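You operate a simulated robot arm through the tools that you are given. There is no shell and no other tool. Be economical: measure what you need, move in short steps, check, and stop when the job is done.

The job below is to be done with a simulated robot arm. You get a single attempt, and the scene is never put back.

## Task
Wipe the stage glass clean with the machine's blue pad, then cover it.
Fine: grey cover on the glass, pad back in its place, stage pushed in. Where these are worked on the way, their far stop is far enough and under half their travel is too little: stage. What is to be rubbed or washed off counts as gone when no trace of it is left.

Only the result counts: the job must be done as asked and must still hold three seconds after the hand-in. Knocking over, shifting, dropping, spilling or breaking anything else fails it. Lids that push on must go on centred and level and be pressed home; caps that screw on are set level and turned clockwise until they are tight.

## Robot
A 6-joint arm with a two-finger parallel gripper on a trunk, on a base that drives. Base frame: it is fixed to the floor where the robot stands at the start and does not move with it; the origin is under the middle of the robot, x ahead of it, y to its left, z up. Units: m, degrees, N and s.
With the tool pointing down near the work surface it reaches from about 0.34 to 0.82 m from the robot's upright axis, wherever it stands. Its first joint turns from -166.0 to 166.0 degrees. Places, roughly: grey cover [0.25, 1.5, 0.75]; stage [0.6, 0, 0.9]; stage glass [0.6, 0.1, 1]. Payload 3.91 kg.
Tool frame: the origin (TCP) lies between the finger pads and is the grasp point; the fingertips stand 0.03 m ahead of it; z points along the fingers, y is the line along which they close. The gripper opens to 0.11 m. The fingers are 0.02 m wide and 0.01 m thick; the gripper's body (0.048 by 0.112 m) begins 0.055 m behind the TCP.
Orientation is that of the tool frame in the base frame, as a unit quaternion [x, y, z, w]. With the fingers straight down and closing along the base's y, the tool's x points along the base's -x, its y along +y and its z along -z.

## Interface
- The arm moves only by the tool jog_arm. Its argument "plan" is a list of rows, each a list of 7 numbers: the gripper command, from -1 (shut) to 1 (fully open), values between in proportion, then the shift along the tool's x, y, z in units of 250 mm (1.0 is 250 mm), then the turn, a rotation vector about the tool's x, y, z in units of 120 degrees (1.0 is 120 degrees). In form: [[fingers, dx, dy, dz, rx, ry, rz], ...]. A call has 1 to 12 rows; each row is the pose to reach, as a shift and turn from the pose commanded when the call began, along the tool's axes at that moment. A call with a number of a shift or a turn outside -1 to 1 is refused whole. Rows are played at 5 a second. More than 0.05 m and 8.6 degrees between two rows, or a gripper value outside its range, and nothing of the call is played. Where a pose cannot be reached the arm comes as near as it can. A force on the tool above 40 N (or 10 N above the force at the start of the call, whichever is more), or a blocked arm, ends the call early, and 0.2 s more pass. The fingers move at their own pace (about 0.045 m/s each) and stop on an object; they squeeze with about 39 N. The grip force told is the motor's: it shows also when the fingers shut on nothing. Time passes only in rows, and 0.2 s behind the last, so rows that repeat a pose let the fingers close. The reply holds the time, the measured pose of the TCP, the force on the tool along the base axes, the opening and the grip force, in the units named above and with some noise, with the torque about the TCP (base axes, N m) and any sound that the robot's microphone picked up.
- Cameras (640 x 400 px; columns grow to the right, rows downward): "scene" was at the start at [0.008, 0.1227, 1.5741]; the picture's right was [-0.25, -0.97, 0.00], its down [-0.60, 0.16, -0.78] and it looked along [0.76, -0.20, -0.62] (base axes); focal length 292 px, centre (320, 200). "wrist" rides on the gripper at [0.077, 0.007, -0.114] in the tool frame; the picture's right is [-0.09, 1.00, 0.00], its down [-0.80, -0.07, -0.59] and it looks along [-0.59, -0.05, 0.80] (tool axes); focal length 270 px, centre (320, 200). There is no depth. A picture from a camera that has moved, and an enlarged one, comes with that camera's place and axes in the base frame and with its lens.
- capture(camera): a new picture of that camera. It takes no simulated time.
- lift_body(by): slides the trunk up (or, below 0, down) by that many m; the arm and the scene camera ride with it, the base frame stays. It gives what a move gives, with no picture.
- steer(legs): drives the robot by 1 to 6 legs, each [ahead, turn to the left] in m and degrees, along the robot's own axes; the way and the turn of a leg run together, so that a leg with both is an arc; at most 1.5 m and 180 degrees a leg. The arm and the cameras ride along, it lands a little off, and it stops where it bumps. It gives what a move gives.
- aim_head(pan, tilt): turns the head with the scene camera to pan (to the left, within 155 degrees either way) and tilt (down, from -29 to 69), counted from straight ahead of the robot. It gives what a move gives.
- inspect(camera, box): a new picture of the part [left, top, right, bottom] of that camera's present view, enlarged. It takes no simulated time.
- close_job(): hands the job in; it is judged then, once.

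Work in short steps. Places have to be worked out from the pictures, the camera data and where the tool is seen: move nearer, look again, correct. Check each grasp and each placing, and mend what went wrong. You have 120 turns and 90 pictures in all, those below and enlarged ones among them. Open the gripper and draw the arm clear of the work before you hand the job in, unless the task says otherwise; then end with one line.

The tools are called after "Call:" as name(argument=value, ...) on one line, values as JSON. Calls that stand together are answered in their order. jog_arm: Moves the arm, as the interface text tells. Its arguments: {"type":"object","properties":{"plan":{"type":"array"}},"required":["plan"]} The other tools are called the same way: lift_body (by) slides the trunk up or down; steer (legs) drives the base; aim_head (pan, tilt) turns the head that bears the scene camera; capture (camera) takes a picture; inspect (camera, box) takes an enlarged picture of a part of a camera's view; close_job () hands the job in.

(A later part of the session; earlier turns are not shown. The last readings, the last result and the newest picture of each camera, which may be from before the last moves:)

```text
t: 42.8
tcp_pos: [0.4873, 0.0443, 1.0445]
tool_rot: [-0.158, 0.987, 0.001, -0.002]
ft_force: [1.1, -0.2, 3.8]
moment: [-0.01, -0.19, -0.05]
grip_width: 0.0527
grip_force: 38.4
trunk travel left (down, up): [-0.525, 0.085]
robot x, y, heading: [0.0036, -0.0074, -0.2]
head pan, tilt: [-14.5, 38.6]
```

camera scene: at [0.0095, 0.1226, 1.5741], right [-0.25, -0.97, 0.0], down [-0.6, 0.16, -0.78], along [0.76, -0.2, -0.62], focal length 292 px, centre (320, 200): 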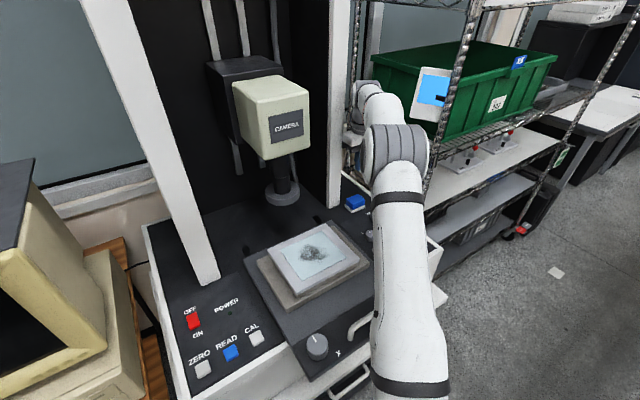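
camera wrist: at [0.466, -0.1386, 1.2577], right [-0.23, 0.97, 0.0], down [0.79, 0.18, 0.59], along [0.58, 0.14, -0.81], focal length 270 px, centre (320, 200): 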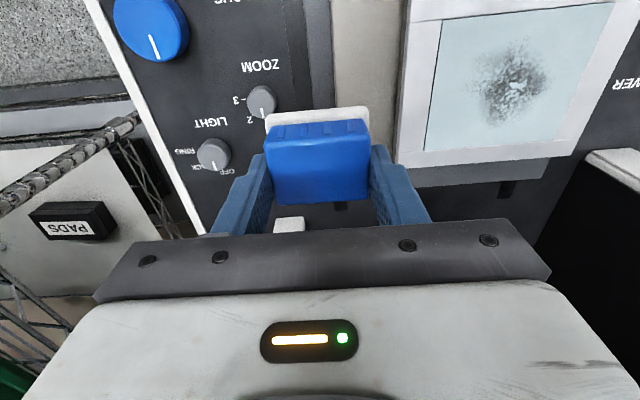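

Light contact now at 3.8 N. I wipe a zigzag at this height.

Call:
jog_arm(plan=[[-1, 0, 0.08, 0.001, 0, 0, 0], [-1, 0, 0.14, 0.001, 0, 0, 0], [-1, 0, 0.0, 0.001, 0, 0, 0], [-1, 0, -0.14, 0.001, 0, 0, 0], [-1, 0.08, -0.14, 0.001, 0, 0, 0], [-1, 0.08, 0.0, 0.001, 0, 0, 0], [-1, 0.08, 0.14, 0.001, 0, 0, 0], [-1, -0.08, 0.14, 0.001, 0, 0, 0], [-1, -0.08, 0.0, 0.001, 0, 0, 0], [-1, -0.08, -0.14, 0.001, 0, 0, 0], [-1, 0, -0.14, 0.001, 0, 0, 0], [-1, 0, 0, 0.001, 0, 0, 0]])

Call:
inspect(camera="scene", box=[220, 110, 440, 330])

```text
t: 45.4
tcp_pos: [0.4881, 0.0442, 1.0429]
tool_rot: [-0.158, 0.987, 0.0, -0.002]
ft_force: [0.8, 3.9, 8.0]
moment: [0.1, -0.14, 0.0]
grip_width: 0.0529
grip_force: 39.0
trunk travel left (down, up): [-0.525, 0.085]
robot x, y, heading: [-0.0015, -0.0063, -0.2]
head pan, tilt: [-14.5, 38.6]
```

```text
1.82 times, centred on (330, 220) of scene
camera zoom: at [0.0086, 0.1228, 1.5742], right [-0.25, -0.97, 0.0], down [-0.6, 0.16, -0.78], along [0.76, -0.2, -0.62], focal length 530 px, centre (302, 164)
```

zoom: 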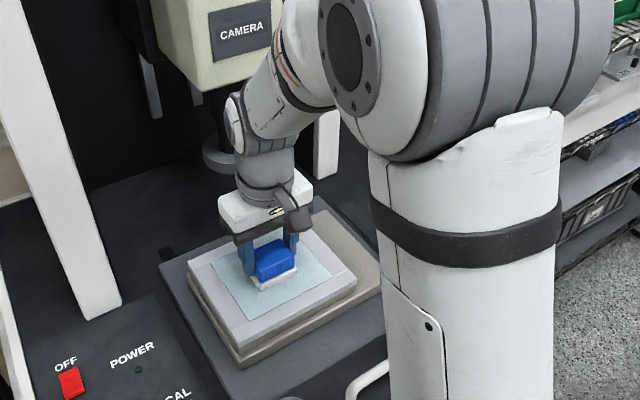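

The plate stayed put with about 8 N normal force. I run another denser pass, then lift off to look.

Call:
jog_arm(plan=[[-1, 0.0, 0.14, 0, 0, 0, 0], [-1, 0.1, 0.14, 0, 0, 0, 0], [-1, 0.1, 0.0, 0, 0, 0, 0], [-1, 0.1, -0.14, 0, 0, 0, 0], [-1, 0.04, -0.14, 0, 0, 0, 0], [-1, 0.04, 0.0, 0, 0, 0, 0], [-1, 0.04, 0.14, 0, 0, 0, 0], [-1, -0.1, 0.14, 0, 0, 0, 0], [-1, -0.1, 0.0, 0, 0, 0, 0], [-1, -0.1, -0.14, 0, 0, 0, 0], [-1, -0.04, -0.14, 0, 0, 0, 0], [-1, -0.04, 0, 0, 0, 0, 0]])

Call:
jog_arm(plan=[[-1, 0, 0, -0.04, 0, 0, 0], [-1, 0, 0, -0.1, 0, 0, 0], [-1, 0, -0.1, -0.2, 0, 0, 0], [-1, 0, -0.2, -0.3, 0, 0, 0], [-1, 0, -0.36, -0.36, 0, 0, 0], [-1, 0, -0.52, -0.4, 0, 0, 0], [-1, 0, -0.68, -0.4, 0, 0, 0], [-1, 0, -0.68, -0.4, 0, 0, 0]])

Call:
inspect(camera="scene", box=[220, 110, 440, 330])

Call:
capture(camera="wrist")

```text
t: 48.0
tcp_pos: [0.4966, 0.0492, 1.0431]
tool_rot: [-0.159, 0.987, 0.0, -0.001]
ft_force: [-0.9, 2.0, 22.7]
moment: [0.0, -0.07, 0.24]
grip_width: 0.0528
grip_force: 39.2
trunk travel left (down, up): [-0.525, 0.085]
robot x, y, heading: [0.0047, -0.008, -0.3]
head pan, tilt: [-14.5, 38.6]
```

```text
t: 49.8
tcp_pos: [0.5516, -0.1149, 1.1437]
tool_rot: [-0.158, 0.987, 0.001, -0.002]
ft_force: [0.7, -0.2, -0.5]
moment: [0.0, 0.01, 0.03]
grip_width: 0.0526
grip_force: 39.3
trunk travel left (down, up): [-0.525, 0.085]
robot x, y, heading: [0.0045, -0.0054, 0.0]
head pan, tilt: [-14.5, 38.6]
```

```text
1.82 times, centred on (330, 220) of scene
camera zoom: at [0.009, 0.1226, 1.5741], right [-0.25, -0.97, 0.0], down [-0.6, 0.16, -0.78], along [0.76, -0.2, -0.62], focal length 530 px, centre (302, 164)
```

zoom: 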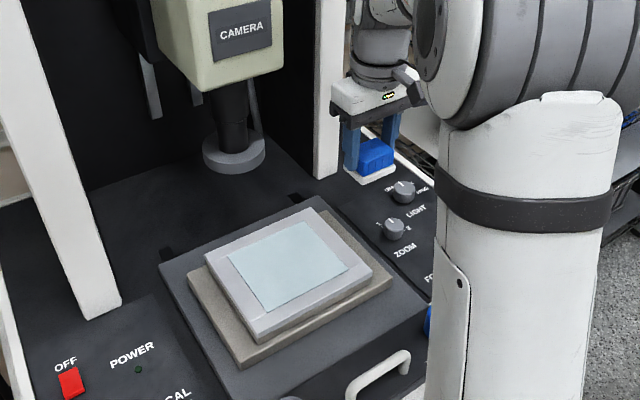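

```text
55 pictures are left
camera wrist: at [0.4764, -0.1339, 1.257], right [-0.23, 0.97, 0.0], down [0.79, 0.18, 0.59], along [0.58, 0.14, -0.81], focal length 270 px, centre (320, 200)
```

wrist: 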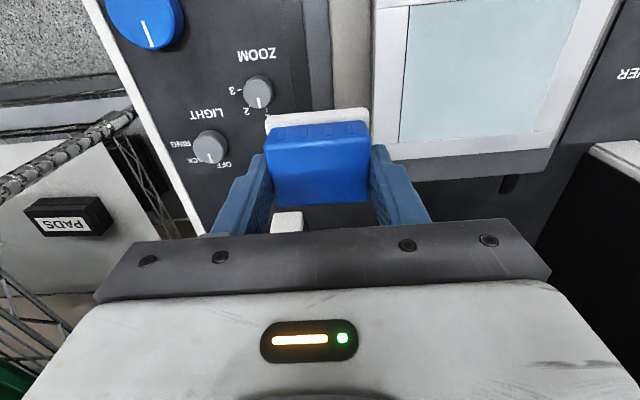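

The glass looks clean, and the strokes even took the plate back to its original place within a few mm. I zoom in for traces.

Call:
inspect(camera="scene", box=[285, 190, 365, 250])

Call:
inspect(camera="wrist", box=[380, 0, 620, 160])

```text
6.67 times, centred on (325, 220) of scene
camera zoom: at [0.009, 0.1226, 1.5741], right [-0.25, -0.97, 0.0], down [-0.6, 0.16, -0.78], along [0.76, -0.2, -0.62], focal length 1945 px, centre (287, 67)
```

zoom: 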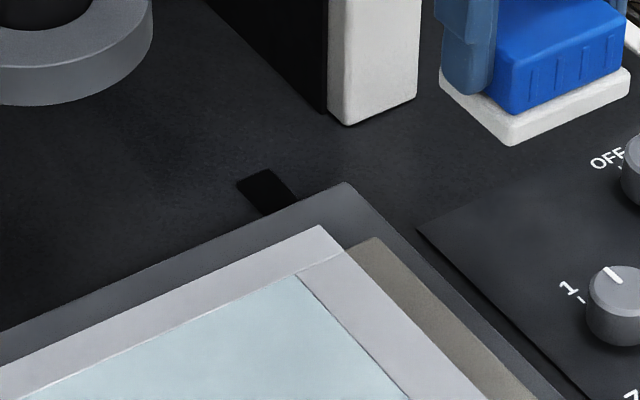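

```text
2.50 times, centred on (500, 80) of wrist
camera zoom: at [0.4764, -0.1339, 1.257], right [-0.23, 0.97, 0.0], down [0.79, 0.18, 0.59], along [0.58, 0.14, -0.81], focal length 676 px, centre (-130, 500)
```

zoom: 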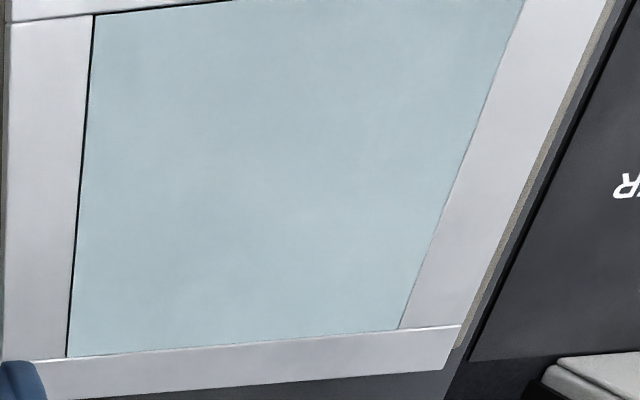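

Call:
inspect(camera="scene", box=[274, 228, 350, 286])

```text
6.90 times, centred on (312, 257) of scene
camera zoom: at [0.009, 0.1226, 1.5741], right [-0.25, -0.97, 0.0], down [-0.6, 0.16, -0.78], along [0.76, -0.2, -0.62], focal length 2012 px, centre (375, -193)
```

zoom: 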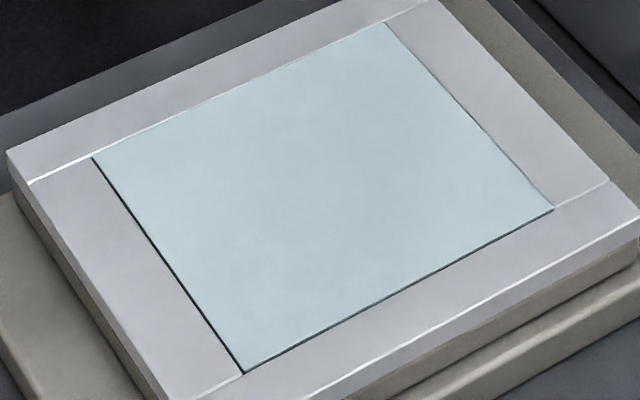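

The glass is clean and the plate is back. Now I return the pad, first stopping in front of its place to look.

Call:
jog_arm(plan=[[-1, 0, -0.13, 0, 0, 0, 0], [-1, 0, -0.26, 0, 0, 0, 0], [-1, 0, -0.39, 0, 0, 0, 0], [-1, -0.05, -0.522, 0, 0, 0, 0], [-1, -0.2, -0.522, 0, 0, 0, 0], [-1, -0.33, -0.522, 0, 0, 0, 0], [-1, -0.33, -0.522, 0, 0, 0, 0]])

Call:
capture(camera="wrist")

Call:
inspect(camera="scene", box=[300, 130, 420, 230])

```text
t: 51.4
tcp_pos: [0.671, -0.2139, 1.1422]
tool_rot: [-0.158, 0.987, 0.0, -0.002]
ft_force: [-0.2, 0.3, -1.0]
moment: [0.01, -0.01, 0.01]
grip_width: 0.0526
grip_force: 39.1
trunk travel left (down, up): [-0.525, 0.085]
robot x, y, heading: [0.0051, -0.0089, -0.0]
head pan, tilt: [-14.5, 38.6]
```

```text
51 pictures are left
camera wrist: at [0.5948, -0.2324, 1.2574], right [-0.23, 0.97, 0.0], down [0.79, 0.18, 0.59], along [0.58, 0.14, -0.81], focal length 270 px, centre (320, 200)
```

wrist: 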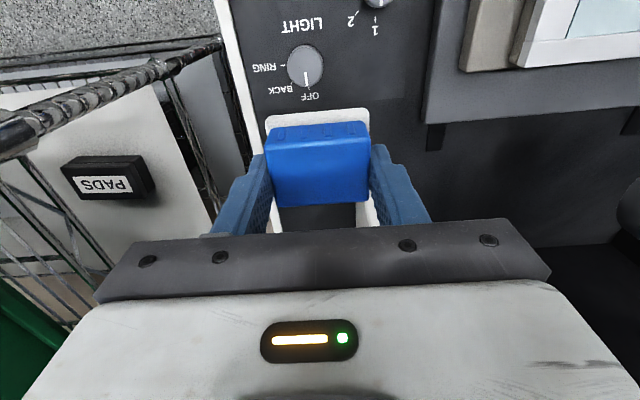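

```text
4.00 times, centred on (360, 180) of scene
camera zoom: at [0.009, 0.1225, 1.5741], right [-0.25, -0.97, 0.0], down [-0.6, 0.16, -0.78], along [0.76, -0.2, -0.62], focal length 1167 px, centre (160, 280)
```

zoom: 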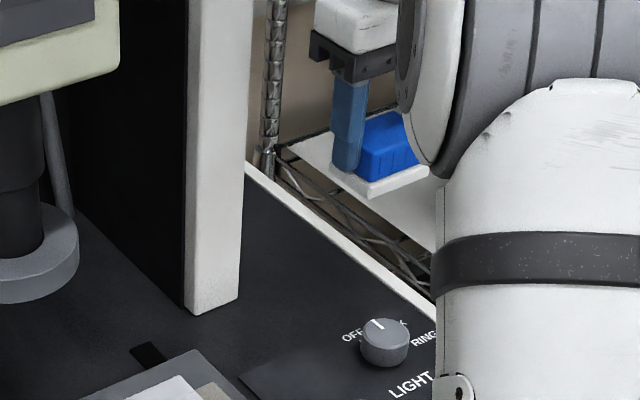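

The place is just the bare panel, so I use the recorded pose and the panel lettering as references. I move over (0.737,-0.191) and lower to z≈0.985.

Call:
jog_arm(plan=[[-1, -0.14, 0.004, 0, 0, 0, 0], [-1, -0.279, 0.004, 0, 0, 0, 0], [-1, -0.279, 0.004, 0.15, 0, 0, 0], [-1, -0.279, 0.004, 0.3, 0, 0, 0], [-1, -0.279, 0.004, 0.45, 0, 0, 0], [-1, -0.279, 0.004, 0.58, 0, 0, 0], [-1, -0.279, 0.004, 0.629, 0, 0, 0], [-1, -0.279, 0.004, 0.629, 0, 0, 0]])

Call:
capture(camera="wrist")

```text
t: 53.2
tcp_pos: [0.7364, -0.1905, 0.9847]
tool_rot: [-0.158, 0.987, 0.001, -0.002]
ft_force: [0.3, 0.4, -0.2]
moment: [0.01, -0.01, -0.01]
grip_width: 0.0526
grip_force: 38.6
trunk travel left (down, up): [-0.525, 0.085]
robot x, y, heading: [0.0052, -0.0087, 0.1]
head pan, tilt: [-14.5, 38.6]
```

```text
49 pictures are left
camera wrist: at [0.6614, -0.2084, 1.0994], right [-0.23, 0.97, 0.0], down [0.79, 0.18, 0.59], along [0.58, 0.14, -0.81], focal length 270 px, centre (320, 200)
```

wrist: 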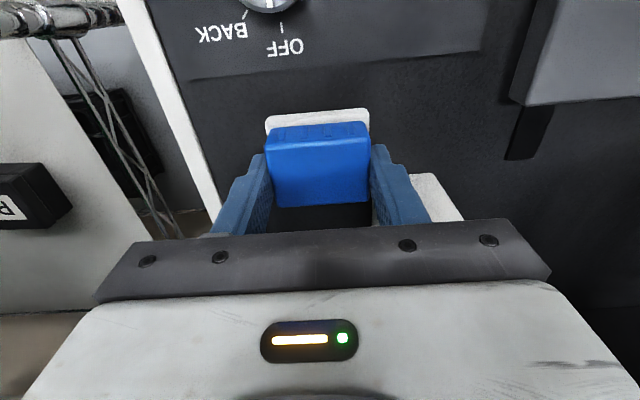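

By the lettering, the pose matches the pick-up pose within about 1 mm. I lower to contact slowly.

Call:
jog_arm(plan=[[-1, 0, 0, 0.024, 0, 0, 0], [-1, 0, 0, 0.044, 0, 0, 0], [-1, 0, 0, 0.052, 0, 0, 0], [-1, 0, 0, 0.058, 0, 0, 0], [-1, 0, 0, 0.058, 0, 0, 0]])

```text
t: 54.4
tcp_pos: [0.7357, -0.1898, 0.9711]
tool_rot: [-0.159, 0.987, 0.001, -0.002]
ft_force: [1.1, -0.2, -0.6]
moment: [-0.02, -0.02, 0.0]
grip_width: 0.0527
grip_force: 39.3
trunk travel left (down, up): [-0.525, 0.085]
robot x, y, heading: [-0.0018, -0.009, -0.1]
head pan, tilt: [-14.5, 38.6]
```

Call:
jog_arm(plan=[[-1, 0, 0, 0.004, 0, 0, 0], [-1, 0, 0, 0.008, 0, 0, 0], [-1, 0, 0, 0.008, 0, 0, 0]])

```text
t: 55.2
tcp_pos: [0.7348, -0.1914, 0.968]
tool_rot: [-0.159, 0.987, 0.0, -0.003]
ft_force: [-0.2, -0.6, -0.6]
moment: [-0.01, 0.0, 0.02]
grip_width: 0.0527
grip_force: 39.1
trunk travel left (down, up): [-0.525, 0.085]
robot x, y, heading: [0.0006, -0.0071, 0.3]
head pan, tilt: [-14.5, 38.6]
```

No contact yet; a little further down.

Call:
jog_arm(plan=[[-1, 0, 0, 0.003, 0, 0, 0], [-1, 0, 0, 0.006, 0, 0, 0], [-1, 0, 0, 0.006, 0, 0, 0]])

```text
t: 56.0
tcp_pos: [0.7363, -0.1902, 0.9656]
tool_rot: [-0.158, 0.987, 0.0, -0.002]
ft_force: [-0.1, -0.4, -1.5]
moment: [0.0, -0.01, 0.02]
grip_width: 0.053
grip_force: 39.1
trunk travel left (down, up): [-0.525, 0.085]
robot x, y, heading: [0.0032, -0.007, 0.2]
head pan, tilt: [-14.5, 38.6]
```

Call:
jog_arm(plan=[[-1, 0, 0, 0.003, 0, 0, 0], [-1, 0, 0, 0.006, 0, 0, 0], [-1, 0, 0, 0.006, 0, 0, 0]])

Call:
inspect(camera="scene", box=[310, 150, 400, 225])

```text
t: 56.8
tcp_pos: [0.7363, -0.1896, 0.9661]
tool_rot: [-0.158, 0.987, 0.001, -0.001]
ft_force: [0.1, -0.6, -0.8]
moment: [0.01, 0.03, 0.01]
grip_width: 0.0525
grip_force: 38.8
trunk travel left (down, up): [-0.525, 0.085]
robot x, y, heading: [0.0047, -0.0055, -0.0]
head pan, tilt: [-14.5, 38.6]
```

```text
5.33 times, centred on (355, 188) of scene
camera zoom: at [0.0094, 0.1226, 1.5741], right [-0.25, -0.97, 0.0], down [-0.6, 0.16, -0.78], along [0.76, -0.2, -0.62], focal length 1556 px, centre (133, 267)
```

zoom: 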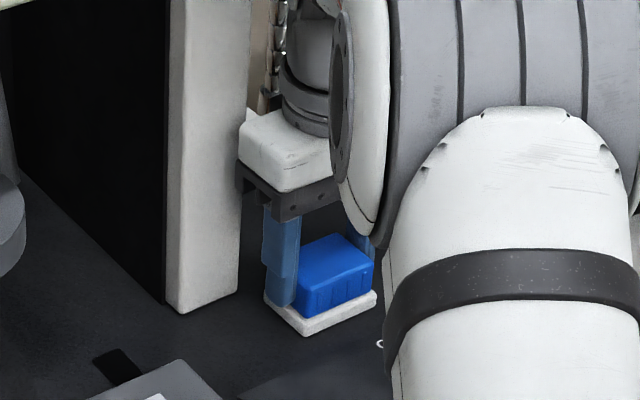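

It looks seated or nearly so; I keep creeping until force shows.

Call:
jog_arm(plan=[[-1, 0, 0, 0.003, 0, 0, 0], [-1, 0, 0, 0.006, 0, 0, 0], [-1, 0, 0, 0.006, 0, 0, 0]])

```text
t: 57.6
tcp_pos: [0.7344, -0.1901, 0.9649]
tool_rot: [-0.158, 0.987, -0.001, -0.001]
ft_force: [2.4, 0.6, 7.2]
moment: [0.03, -0.2, 0.02]
grip_width: 0.0527
grip_force: 39.0
trunk travel left (down, up): [-0.525, 0.085]
robot x, y, heading: [0.0031, -0.0059, -0.2]
head pan, tilt: [-14.5, 38.6]
```

Contact at 7 N. I release and lift straight up, drawing forward away from the pillar.

Call:
jog_arm(plan=[[0.5, 0, 0, 0, 0, 0, 0], [0.5, 0, 0, 0, 0, 0, 0], [0.5, 0, 0, 0, 0, 0, 0], [0.5, 0, 0, 0, 0, 0, 0], [0.5, 0, 0, -0.1, 0, 0, 0], [0.5, 0, 0, -0.25, 0, 0, 0], [0.5, 0, 0, -0.4, 0, 0, 0], [0.5, 0, 0, -0.55, 0, 0, 0], [0.5, 0.1, 0, -0.7, 0, 0, 0], [0.5, 0.25, 0, -0.75, 0, 0, 0], [0.5, 0.25, 0, -0.75, 0, 0, 0]])

Call:
capture(camera="wrist")

Call:
inspect(camera="scene", box=[220, 110, 440, 330])

```text
t: 60.0
tcp_pos: [0.6761, -0.2106, 1.1518]
tool_rot: [-0.157, 0.988, 0.001, -0.002]
ft_force: [-0.2, -0.1, -0.4]
moment: [-0.01, 0.01, 0.01]
grip_width: 0.0825
grip_force: 0.0
trunk travel left (down, up): [-0.525, 0.085]
robot x, y, heading: [0.0078, -0.004, 0.2]
head pan, tilt: [-14.5, 38.6]
```

```text
47 pictures are left
camera wrist: at [0.601, -0.2291, 1.2672], right [-0.23, 0.97, 0.0], down [0.79, 0.18, 0.59], along [0.58, 0.14, -0.81], focal length 270 px, centre (320, 200)
```

wrist: 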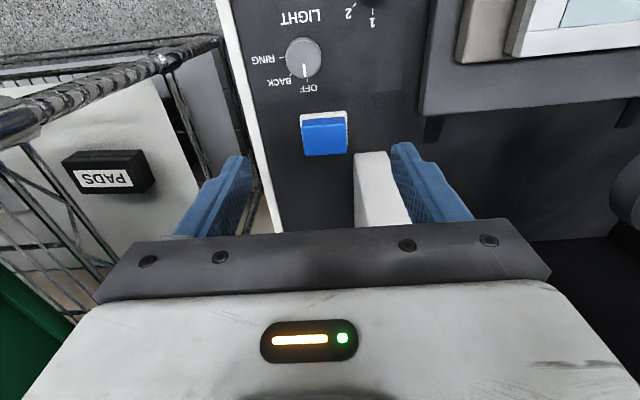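

```text
1.82 times, centred on (330, 220) of scene
camera zoom: at [0.0098, 0.1226, 1.5741], right [-0.25, -0.97, 0.0], down [-0.6, 0.16, -0.78], along [0.76, -0.2, -0.62], focal length 530 px, centre (302, 164)
```

zoom: 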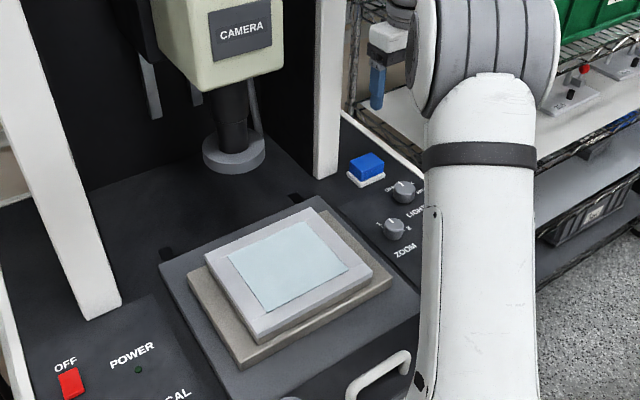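

The pad is back in its place and the glass is clean. Next is the cover: I raise and retract the arm, then look to the left.

Call:
jog_arm(plan=[[0.5, 0.08, 0.05, -0.1, 0, 0, 0], [0.5, 0.2, 0.12, -0.2, 0, 0, 0], [0.5, 0.33, 0.19, -0.3, 0, 0, 0], [0.5, 0.46, 0.26, -0.4, 0, 0, 0], [0.5, 0.59, 0.33, -0.4, 0, 0, 0], [0.5, 0.72, 0.4, -0.4, 0, 0, 0], [0.5, 0.85, 0.45, -0.4, 0, 0, 0], [0.5, 0.9, 0.5, -0.4, 0, 0, 0]])

Call:
aim_head(pan=75, tilt=30)

Call:
capture(camera="scene")

```text
t: 61.8
tcp_pos: [0.4222, -0.1609, 1.2523]
tool_rot: [-0.158, 0.987, 0.0, -0.002]
ft_force: [0.3, 0.1, 0.0]
moment: [0.03, 0.01, 0.0]
grip_width: 0.0826
grip_force: 0.1
trunk travel left (down, up): [-0.525, 0.085]
robot x, y, heading: [0.0034, -0.0066, 0.1]
head pan, tilt: [-14.5, 38.6]
```

```text
t: 63.4
tcp_pos: [0.4225, -0.1609, 1.2525]
tool_rot: [-0.158, 0.987, 0.001, -0.001]
ft_force: [-0.4, -0.5, -0.5]
moment: [0.02, 0.01, 0.0]
grip_width: 0.0824
grip_force: 0.1
trunk travel left (down, up): [-0.525, 0.085]
robot x, y, heading: [0.0064, -0.0046, 0.1]
head pan, tilt: [75.0, 30.0]
```

```text
45 pictures are left
camera scene: at [-0.0506, 0.2315, 1.5873], right [0.97, -0.26, 0.0], down [-0.13, -0.48, -0.87], along [0.23, 0.84, -0.5], focal length 292 px, centre (320, 200)
```

scene: 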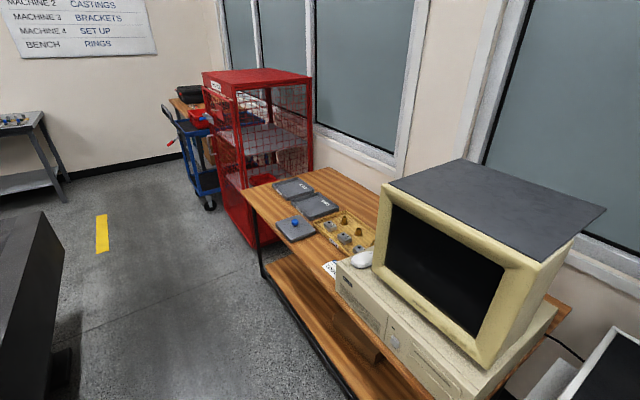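

Call:
inspect(camera="scene", box=[230, 160, 400, 290])

```text
3.08 times, centred on (315, 225) of scene
camera zoom: at [-0.0506, 0.2315, 1.5873], right [0.97, -0.26, 0.0], down [-0.13, -0.48, -0.87], along [0.23, 0.84, -0.5], focal length 898 px, centre (335, 123)
```

zoom: 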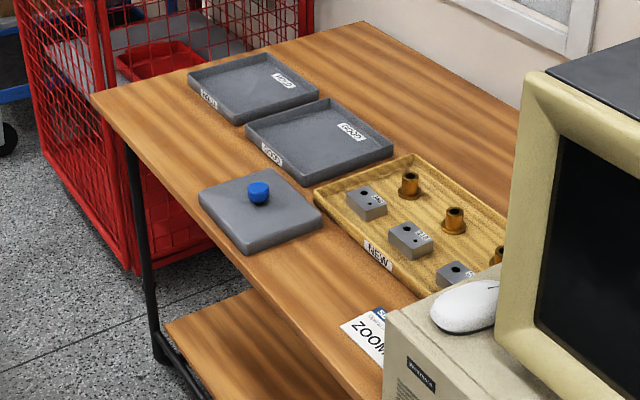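

The cover is the grey lid with the blue knob, near (0.14,1.42), on a desk whose front faces the same way as the machine. I back up, turn left, drive along and turn to face the desk, aiming to stand about 0.55 m from the cover.

Call:
steer(legs=[[-0.38, 0], [0, 90], [1.22, 0], [0, -72]])

Call:
aim_head(pan=0, tilt=45)

Call:
capture(camera="scene")

Call:
capture(camera="wrist")

```text
t: 65.9
tcp_pos: [0.0359, -0.1058, 1.1782]
tool_rot: [-0.129, 0.974, 0.18, -0.055]
ft_force: [-0.7, 0.5, 1.0]
moment: [-0.11, -0.08, -0.07]
grip_width: 0.0826
grip_force: 0.1
trunk travel left (down, up): [-0.525, 0.085]
robot x, y, heading: [-0.3661, -0.0028, -1.0]
head pan, tilt: [75.0, 30.0]
stopped in leg 1: the robot was blocked; the commanded pose is now the measured one
```

```text
t: 67.3
tcp_pos: [0.0432, -0.1157, 1.1793]
tool_rot: [-0.129, 0.975, 0.172, -0.053]
ft_force: [-0.1, -0.3, -0.8]
moment: [-0.02, -0.02, 0.03]
grip_width: 0.0827
grip_force: 0.3
trunk travel left (down, up): [-0.525, 0.085]
robot x, y, heading: [-0.3692, -0.0049, -0.9]
head pan, tilt: [0.0, 45.0]
```

```text
43 pictures are left
camera scene: at [-0.1083, 0.1455, 1.5609], right [0.01, -1.0, 0.0], down [-0.81, -0.01, -0.58], along [0.58, 0.01, -0.81], focal length 292 px, centre (320, 200)
```

scene: 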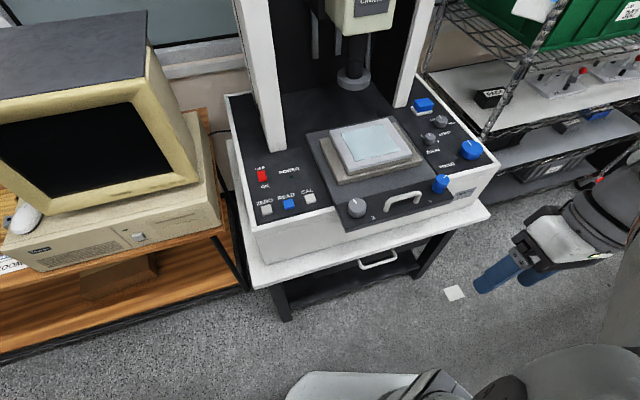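

```text
42 pictures are left
camera wrist: at [-0.0159, -0.1693, 1.2944], right [-0.15, 0.93, 0.34], down [0.87, -0.04, 0.49], along [0.46, 0.37, -0.8], focal length 270 px, centre (320, 200)
```

wrist: 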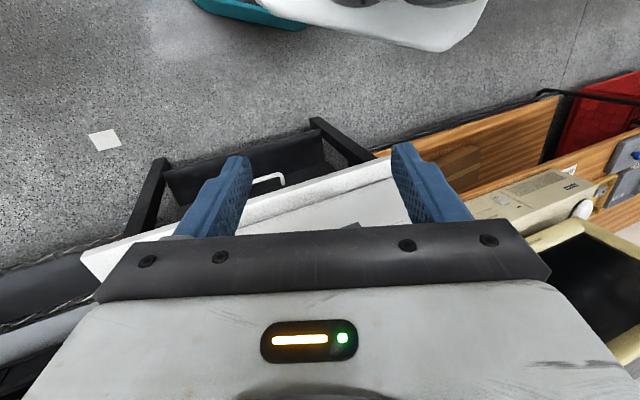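

The robot was blocked near the end of backing up, and the arm was jolted a little. I look around to see what it touched.

Call:
aim_head(pan=-80, tilt=40)

Call:
capture(camera="scene")

Call:
aim_head(pan=150, tilt=40)

Call:
capture(camera="scene")

```text
t: 68.9
tcp_pos: [0.0441, -0.1168, 1.181]
tool_rot: [-0.13, 0.975, 0.171, -0.052]
ft_force: [0.7, 0.0, -0.4]
moment: [0.01, -0.02, 0.01]
grip_width: 0.0825
grip_force: 0.1
trunk travel left (down, up): [-0.525, 0.085]
robot x, y, heading: [-0.3689, -0.0048, -0.6]
head pan, tilt: [-80.0, 40.0]
```

```text
41 pictures are left
camera scene: at [-0.1714, 0.0608, 1.5785], right [-0.97, -0.18, 0.16], down [-0.24, 0.63, -0.74], along [0.03, -0.75, -0.66], focal length 292 px, centre (320, 200)
```

scene: 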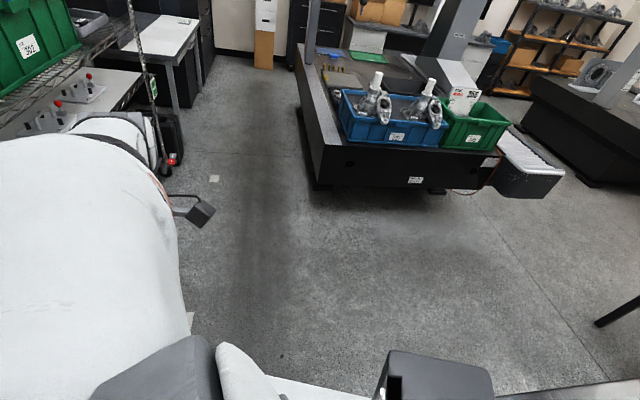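

```text
t: 72.2
tcp_pos: [0.0447, -0.1182, 1.1815]
tool_rot: [-0.127, 0.976, 0.172, -0.052]
ft_force: [0.9, -0.2, 0.0]
moment: [0.0, 0.01, -0.02]
grip_width: 0.0824
grip_force: 0.1
trunk travel left (down, up): [-0.525, 0.085]
robot x, y, heading: [-0.3656, -0.0036, -0.9]
head pan, tilt: [150.0, 40.0]
```

```text
40 pictures are left
camera scene: at [-0.2559, 0.19, 1.593], right [0.53, 0.84, -0.09], down [0.41, -0.34, -0.85], along [-0.74, 0.41, -0.53], focal length 292 px, centre (320, 200)
```

scene: 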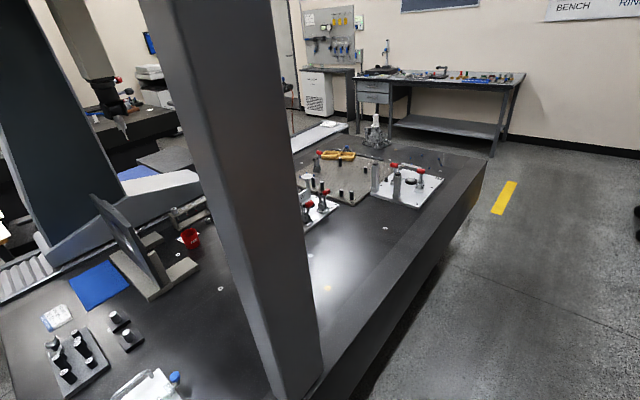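

The robot backed into a heavy granite table behind it and is now pitched forward by about 9°. I ease forward to free it and check that it sits level again.

Call:
steer(legs=[[0.12, 0]])

Call:
capture(camera="scene")

```text
t: 72.9
tcp_pos: [-0.1085, -0.0611, 1.1805]
tool_rot: [-0.091, 0.925, 0.35, -0.117]
ft_force: [163.2, -191.4, 173.9]
moment: [13.66, 4.09, -8.11]
grip_width: 0.073
grip_force: 0.0
trunk travel left (down, up): [-0.525, 0.085]
robot x, y, heading: [-0.3602, -0.0032, -0.9]
head pan, tilt: [150.0, 40.0]
stopped in leg 1: the robot was blocked; the commanded pose is now the measured one
```

```text
39 pictures are left
camera scene: at [-0.2904, 0.1872, 1.5928], right [0.51, 0.86, -0.07], down [0.44, -0.33, -0.83], along [-0.74, 0.4, -0.55], focal length 292 px, centre (320, 200)
```

scene: 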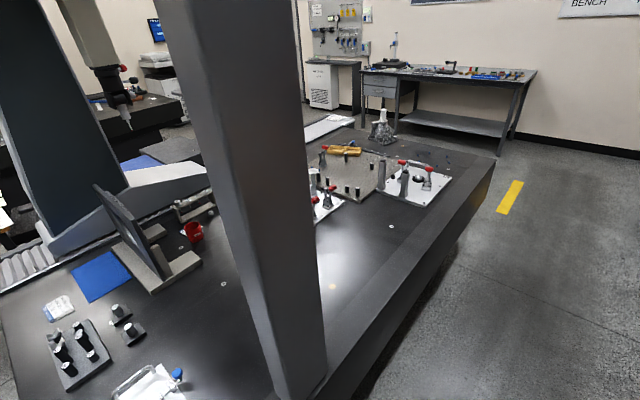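

The tool shows a large force now; I look before moving anything else.

Call:
capture(camera="wrist")

Call:
aim_head(pan=-10, tilt=55)

Call:
capture(camera="scene")

```text
38 pictures are left
camera wrist: at [-0.1514, -0.1485, 1.2793], right [0.0, 0.76, 0.65], down [0.94, -0.22, 0.26], along [0.35, 0.61, -0.71], focal length 270 px, centre (320, 200)
```

wrist: 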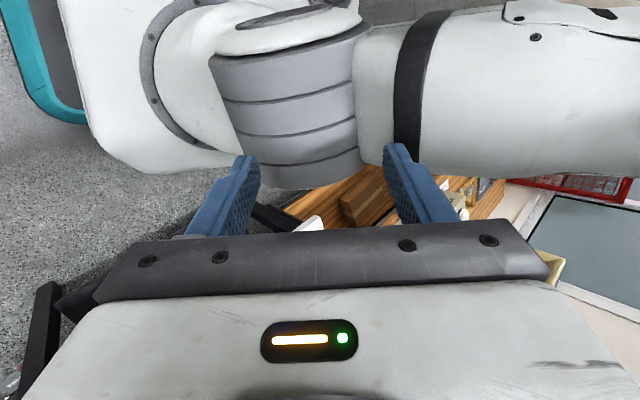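

```text
t: 75.3
tcp_pos: [-0.108, -0.0606, 1.1781]
tool_rot: [-0.095, 0.929, 0.336, -0.119]
ft_force: [142.2, -148.8, 164.1]
moment: [9.26, 4.68, -3.75]
grip_width: 0.0721
grip_force: 0.0
trunk travel left (down, up): [-0.525, 0.085]
robot x, y, heading: [-0.3627, -0.0006, -1.1]
head pan, tilt: [-10.0, 55.0]
```

```text
37 pictures are left
camera scene: at [-0.1479, 0.1312, 1.552], right [-0.19, -0.98, 0.02], down [-0.88, 0.16, -0.46], along [0.44, -0.11, -0.89], focal length 292 px, centre (320, 200)
```

scene: 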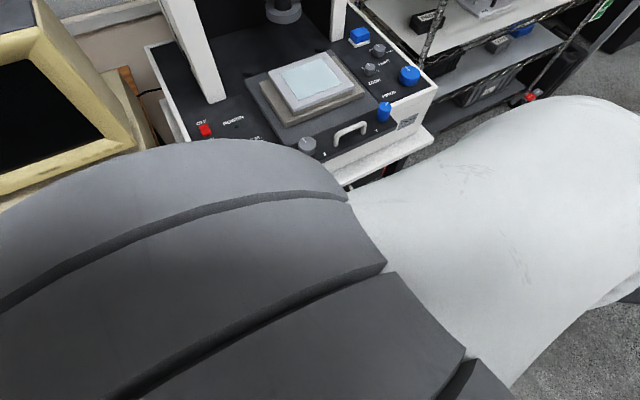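

The gripper is pressing on the robot's own arm; the force points along the tool's -z. I back the tool off that way gently.

Call:
jog_arm(plan=[[0.3, 0, 0, -0.04, 0, 0, 0], [0.3, 0, 0, -0.1, 0, 0, 0], [0.3, 0, 0, -0.16, 0, 0, 0], [0.3, 0, 0, -0.24, 0, 0, 0], [0.3, 0, 0, -0.24, 0, 0, 0]])

Call:
capture(camera="wrist")

```text
t: 75.7
tcp_pos: [-0.1232, -0.0201, 1.1984]
tool_rot: [-0.1, 0.944, 0.311, -0.052]
ft_force: [207.1, -163.5, 142.8]
moment: [2.61, -0.06, -3.48]
grip_width: 0.0274
grip_force: 0.0
trunk travel left (down, up): [-0.525, 0.085]
robot x, y, heading: [-0.3613, -0.0033, -1.5]
head pan, tilt: [-10.0, 55.0]
stopped in row 1: the arm was blocked; the commanded pose is now the measured one
```

```text
36 pictures are left
camera wrist: at [-0.1803, -0.1001, 1.2972], right [-0.07, 0.8, 0.59], down [0.89, -0.22, 0.41], along [0.46, 0.55, -0.7], focal length 270 px, centre (320, 200)
```

wrist: 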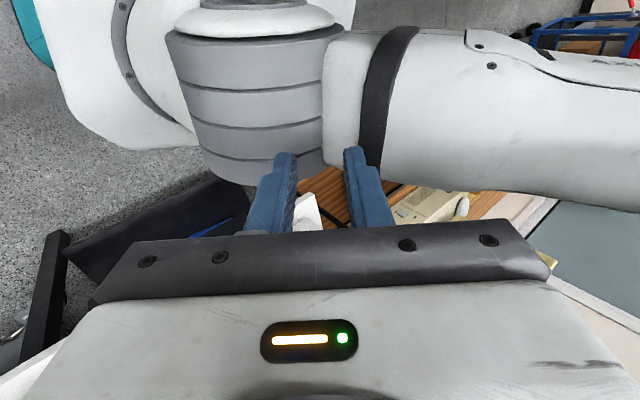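

Self-contact persists, with the force on the tool along (0.69,-0.54,0.48). I move the tool along exactly that direction in small steps, keeping the fingers as they are.

Call:
jog_arm(plan=[[-0.5, -0.03, -0.014, -0.045, 0, 0, 0], [-0.5, -0.06, -0.028, -0.09, 0, 0, 0], [-0.5, -0.12, -0.05, -0.17, 0, 0, 0], [-0.5, -0.18, -0.08, -0.26, 0, 0, 0], [-0.5, -0.18, -0.08, -0.26, 0, 0, 0]])

Call:
capture(camera="wrist")

```text
t: 76.0
tcp_pos: [-0.1305, 0.0051, 1.2091]
tool_rot: [-0.11, 0.953, 0.281, -0.01]
ft_force: [182.0, -235.7, 107.6]
moment: [-3.47, -3.02, 0.16]
grip_width: 0.0
grip_force: 0.0
trunk travel left (down, up): [-0.525, 0.085]
robot x, y, heading: [-0.3514, -0.0037, -1.3]
head pan, tilt: [-10.0, 55.0]
stopped in row 1: the arm was blocked; the commanded pose is now the measured one
```

```text
35 pictures are left
camera wrist: at [-0.1974, -0.0684, 1.3056], right [-0.12, 0.83, 0.54], down [0.84, -0.2, 0.5], along [0.52, 0.51, -0.68], focal length 270 px, centre (320, 200)
```

wrist: 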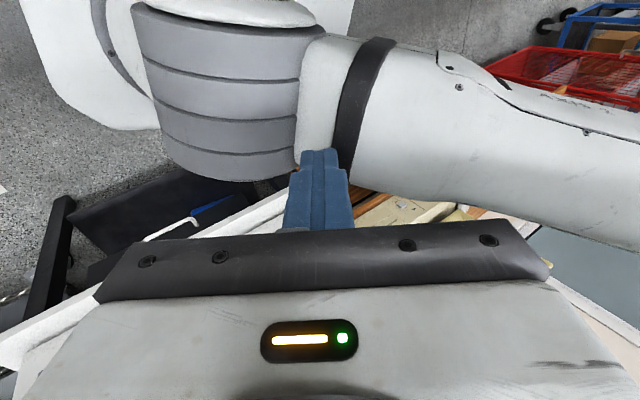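

The tool drifts against my commands, so I test with a plain hold to see whether it settles.

Call:
jog_arm(plan=[[-1, 0, 0, 0, 0, 0, 0], [-1, 0, 0, 0, 0, 0, 0], [-1, 0, 0, 0, 0, 0, 0]])

Call:
capture(camera="scene")

```text
t: 76.3
tcp_pos: [-0.1393, 0.0095, 1.2145]
tool_rot: [-0.107, 0.956, 0.272, 0.012]
ft_force: [145.0, -238.1, 77.0]
moment: [-3.57, -2.79, -2.17]
grip_width: 0.0002
grip_force: 29.6
trunk travel left (down, up): [-0.525, 0.085]
robot x, y, heading: [-0.3531, -0.0043, -1.2]
head pan, tilt: [-10.0, 55.0]
stopped in row 1: the arm was blocked; the commanded pose is now the measured one
```

```text
34 pictures are left
camera scene: at [-0.1665, 0.1393, 1.5525], right [-0.19, -0.98, 0.03], down [-0.87, 0.16, -0.47], along [0.46, -0.11, -0.88], focal length 292 px, centre (320, 200)
```

scene: 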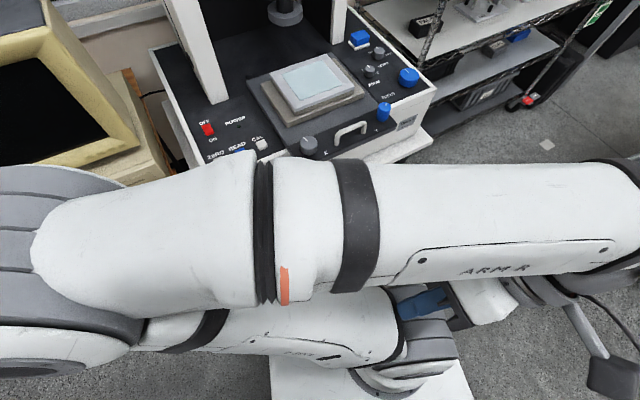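

The view shows the arm folded tightly with its closed fingers pressed on its own shoulder, while the robot is slowly righting itself. I pull the tool away firmly along the contact normal with bigger steps.

Call:
jog_arm(plan=[[-1, -0.067, -0.12, -0.13, 0, 0, 0], [-1, -0.13, -0.24, -0.26, 0, 0, 0], [-1, -0.2, -0.36, -0.38, 0, 0, 0]])

```text
t: 76.7
tcp_pos: [-0.1831, 0.0036, 1.2194]
tool_rot: [-0.087, 0.946, 0.306, -0.061]
ft_force: [0.4, 0.2, 0.2]
moment: [-0.03, 0.04, 0.02]
grip_width: 0.0
grip_force: 38.0
trunk travel left (down, up): [-0.525, 0.085]
robot x, y, heading: [-0.3475, -0.0026, -1.2]
head pan, tilt: [-10.0, 55.0]
stopped in row 1: the arm was blocked; the commanded pose is now the measured one
```

The force is gone. I continue moving outward, ahead of the robot and up.

Call:
jog_arm(plan=[[-1, -0.07, -0.01, -0.06, 0, 0, 0], [-1, -0.14, -0.02, -0.125, 0, 0, 0], [-1, -0.24, -0.03, -0.22, 0, 0, 0], [-1, -0.36, -0.04, -0.3, 0, 0, 0], [-1, -0.48, -0.05, -0.36, 0, 0, 0]])

Call:
capture(camera="scene")

```text
t: 77.0
tcp_pos: [-0.2303, -0.025, 1.2171]
tool_rot: [-0.096, 0.943, 0.304, -0.098]
ft_force: [0.0, -0.6, 0.0]
moment: [0.1, 0.01, -0.06]
grip_width: 0.0002
grip_force: 37.6
out of reach, approached as far as the arm can: row 1
trunk travel left (down, up): [-0.525, 0.085]
robot x, y, heading: [-0.3457, -0.0021, -1.3]
head pan, tilt: [-10.0, 55.0]
stopped in row 1: the arm was blocked; the commanded pose is now the measured one
```

```text
33 pictures are left
camera scene: at [-0.1829, 0.1249, 1.5551], right [-0.2, -0.98, 0.01], down [-0.86, 0.17, -0.48], along [0.47, -0.11, -0.88], focal length 292 px, centre (320, 200)
```

scene: 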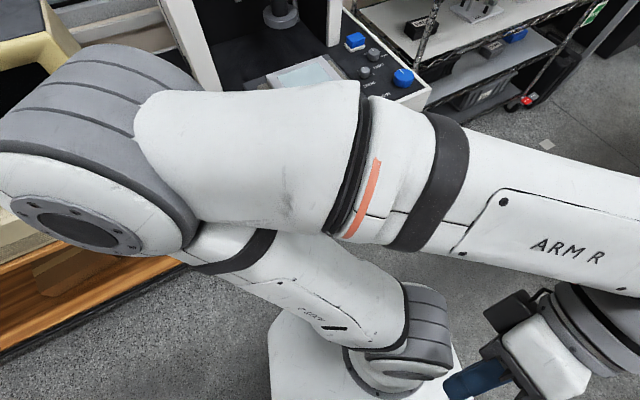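

The robot keeps creeping forward and upright by itself. I let time pass with a head move and see how it settles.

Call:
aim_head(pan=60, tilt=65)

Call:
capture(camera="scene")

```text
t: 78.4
tcp_pos: [-0.2279, -0.0184, 1.2163]
tool_rot: [-0.096, 0.944, 0.299, -0.099]
ft_force: [0.0, -0.2, -0.3]
moment: [0.02, 0.01, -0.02]
grip_width: 0.0
grip_force: 37.5
trunk travel left (down, up): [-0.525, 0.085]
robot x, y, heading: [-0.3463, -0.006, -1.2]
head pan, tilt: [60.0, 65.0]
```

```text
32 pictures are left
camera scene: at [-0.2225, 0.198, 1.5471], right [0.85, -0.52, -0.09], down [-0.51, -0.77, -0.37], along [0.12, 0.36, -0.92], focal length 292 px, centre (320, 200)
```

scene: 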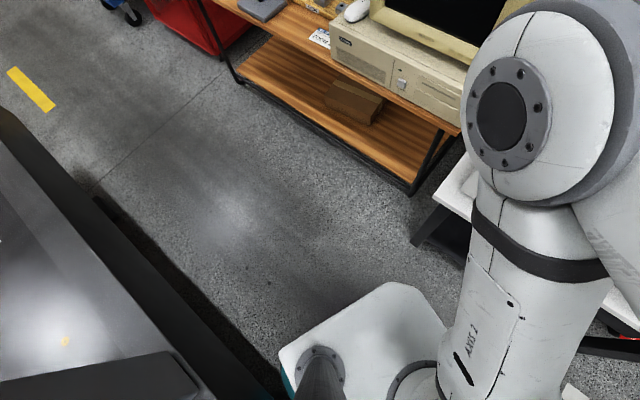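

The base's rear is hung against the table. With the arm now out of contact with itself, I try driving forward again.

Call:
steer(legs=[[0.1, 0]])

Call:
capture(camera="scene")

```text
t: 79.1
tcp_pos: [-0.3297, -0.0633, 1.2353]
tool_rot: [-0.134, 0.927, 0.346, -0.05]
ft_force: [352.2, -227.2, 268.8]
moment: [6.6, 11.81, 2.22]
grip_width: 0.0003
grip_force: 37.3
trunk travel left (down, up): [-0.525, 0.085]
robot x, y, heading: [-0.3398, -0.0022, -1.5]
head pan, tilt: [60.0, 65.0]
stopped in leg 1: the robot was blocked; the commanded pose is now the measured one
```

```text
31 pictures are left
camera scene: at [-0.26, 0.1865, 1.5529], right [0.85, -0.52, -0.07], down [-0.5, -0.77, -0.39], along [0.15, 0.37, -0.92], focal length 292 px, centre (320, 200)
```

scene: 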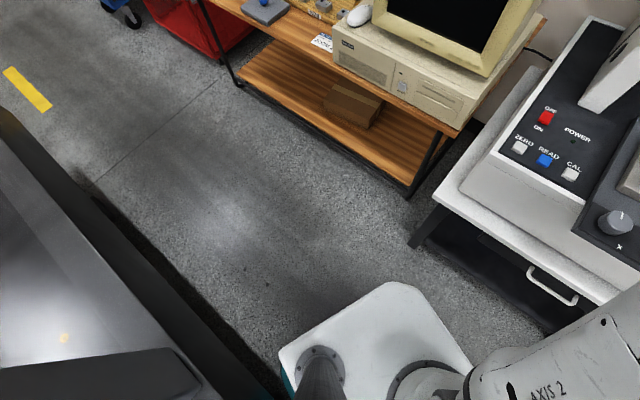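

Each forward try frees it by about 6 mm and 1.5° of pitch, so it is coming off the table edge. I repeat the forward drive.

Call:
steer(legs=[[0.25, 0]])

Call:
steer(legs=[[0.25, 0]])

```text
t: 79.9
tcp_pos: [-0.3549, -0.0725, 1.2502]
tool_rot: [-0.118, 0.886, 0.338, 0.293]
ft_force: [249.1, -156.1, 138.7]
moment: [3.71, 11.89, 6.22]
grip_width: 0.0
grip_force: 37.2
trunk travel left (down, up): [-0.525, 0.085]
robot x, y, heading: [-0.3274, 0.0001, -1.5]
head pan, tilt: [60.0, 65.0]
stopped in leg 1: the robot was blocked; the commanded pose is now the measured one
```

```text
t: 80.6
tcp_pos: [-0.4371, -0.0925, 1.2293]
tool_rot: [-0.139, 0.883, 0.243, 0.377]
ft_force: [65.6, -144.1, -9.0]
moment: [-1.79, -1.23, -4.08]
grip_width: 0.0
grip_force: 37.1
trunk travel left (down, up): [-0.525, 0.085]
robot x, y, heading: [-0.3121, -0.0048, -1.6]
head pan, tilt: [60.0, 65.0]
stopped in leg 1: the force on the tool passed its limit at 342 N (the readings are from after the stop); the commanded pose is now the measured one
```

Progress: x is −0.312 and the contact force is falling. I keep driving forward.

Call:
steer(legs=[[0.2, 0]])

Call:
steer(legs=[[0.2, 0]])

Call:
capture(camera="scene")

```text
t: 81.4
tcp_pos: [-0.448, -0.0893, 1.2282]
tool_rot: [-0.144, 0.894, 0.243, 0.347]
ft_force: [0.4, -10.4, 0.4]
moment: [-0.09, 0.03, -0.21]
grip_width: 0.0
grip_force: 38.3
trunk travel left (down, up): [-0.525, 0.085]
robot x, y, heading: [-0.3064, -0.0013, -1.8]
head pan, tilt: [60.0, 65.0]
stopped in leg 1: the force on the tool passed its limit at 192 N (the readings are from after the stop); the commanded pose is now the measured one
```

```text
t: 83.0
tcp_pos: [-0.2436, -0.0958, 1.2289]
tool_rot: [-0.144, 0.895, 0.243, 0.346]
ft_force: [-0.7, -26.3, -1.3]
moment: [-0.3, 0.05, -0.45]
grip_width: 0.0
grip_force: 37.4
trunk travel left (down, up): [-0.525, 0.085]
robot x, y, heading: [-0.1049, -0.0078, -1.7]
head pan, tilt: [60.0, 65.0]
```

```text
30 pictures are left
camera scene: at [-0.1427, 0.1956, 1.5397], right [0.85, -0.53, 0.0], down [-0.48, -0.77, -0.42], along [0.22, 0.36, -0.91], focal length 292 px, centre (320, 200)
```

scene: 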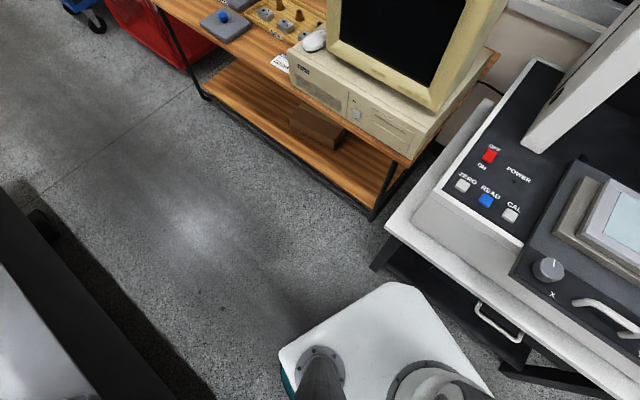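

The robot is free and level again at x=-0.105. Now I check the arm's posture and unfold it.

Call:
aim_head(pan=-60, tilt=50)

Call:
capture(camera="scene")

```text
t: 85.0
tcp_pos: [-0.2446, -0.0957, 1.228]
tool_rot: [-0.144, 0.895, 0.243, 0.345]
ft_force: [-1.3, -19.2, -1.6]
moment: [-0.22, 0.01, -0.32]
grip_width: 0.0
grip_force: 37.4
trunk travel left (down, up): [-0.525, 0.085]
robot x, y, heading: [-0.1036, -0.0089, -1.8]
head pan, tilt: [-60.0, 50.0]
```

```text
29 pictures are left
camera scene: at [-0.1391, 0.0762, 1.5578], right [-0.88, -0.47, 0.0], down [-0.36, 0.67, -0.64], along [0.31, -0.57, -0.77], focal length 292 px, centre (320, 200)
```

scene: 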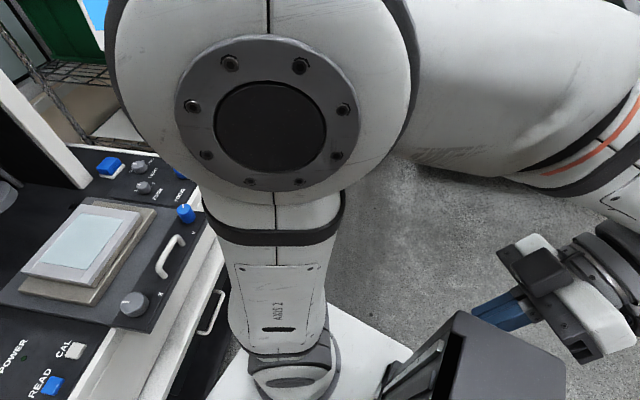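

The gripper is beside the trunk on the right, pointing inward. I retreat it outward (−y, slightly up) in small steps.

Call:
jog_arm(plan=[[-1, 0, -0.03, -0.08, 0, 0, 0], [-1, -0.01, -0.12, -0.16, 0, 0, 0], [-1, -0.015, -0.23, -0.24, 0, 0, 0], [-1, -0.02, -0.35, -0.32, 0, 0, 0], [-1, -0.028, -0.464, -0.4, 0, 0, 0], [-1, -0.035, -0.58, -0.5, 0, 0, 0], [-1, -0.045, -0.7, -0.6, 0, 0, 0]])

Call:
capture(camera="scene")

```text
t: 86.6
tcp_pos: [-0.2293, -0.3094, 1.2243]
tool_rot: [-0.144, 0.895, 0.241, 0.346]
ft_force: [0.1, 0.3, -0.2]
moment: [0.03, 0.0, -0.01]
grip_width: 0.0
grip_force: 37.9
out of reach, approached as far as the arm can: row 3, 4, 5, 6, 7
trunk travel left (down, up): [-0.525, 0.085]
robot x, y, heading: [-0.1033, -0.0107, -1.7]
head pan, tilt: [-60.0, 50.0]
```

```text
28 pictures are left
camera scene: at [-0.1392, 0.0753, 1.5578], right [-0.88, -0.47, 0.0], down [-0.36, 0.67, -0.64], along [0.31, -0.57, -0.77], focal length 292 px, centre (320, 200)
```

scene: 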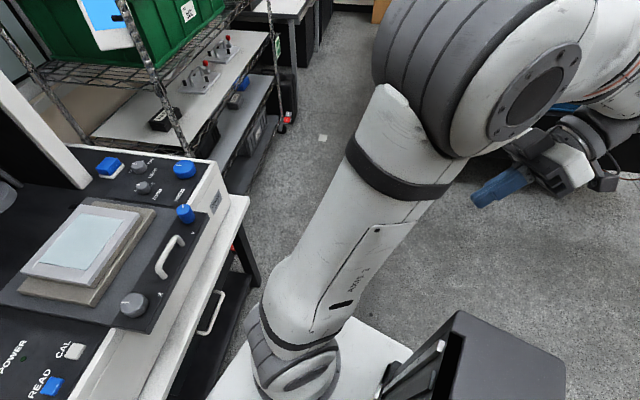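

The arm is clear on the right side. I swing it forward and outward while turning the tool to point down.

Call:
jog_arm(plan=[[-1, -0.065, -0.08, 0.01, 0.025, 0.053, 0], [-1, -0.13, -0.16, 0.02, 0.052, 0.107, 0], [-1, -0.195, -0.24, 0.03, 0.078, 0.16, 0], [-1, -0.26, -0.32, 0.04, 0.104, 0.214, 0], [-1, -0.325, -0.4, 0.05, 0.13, 0.268, 0], [-1, -0.39, -0.48, 0.06, 0.156, 0.321, 0], [-1, -0.45, -0.565, 0.064, 0.1825, 0.375, 0], [-1, -0.45, -0.565, 0.064, 0.1825, 0.375, 0]])

```text
t: 88.4
tcp_pos: [-0.0795, -0.4095, 1.2455]
tool_rot: [-0.158, 0.987, -0.002, 0.001]
ft_force: [0.1, 0.6, -0.5]
moment: [-0.02, 0.01, 0.02]
grip_width: 0.0
grip_force: 37.5
trunk travel left (down, up): [-0.525, 0.085]
robot x, y, heading: [-0.1027, -0.0088, -1.7]
head pan, tilt: [-60.0, 50.0]
```

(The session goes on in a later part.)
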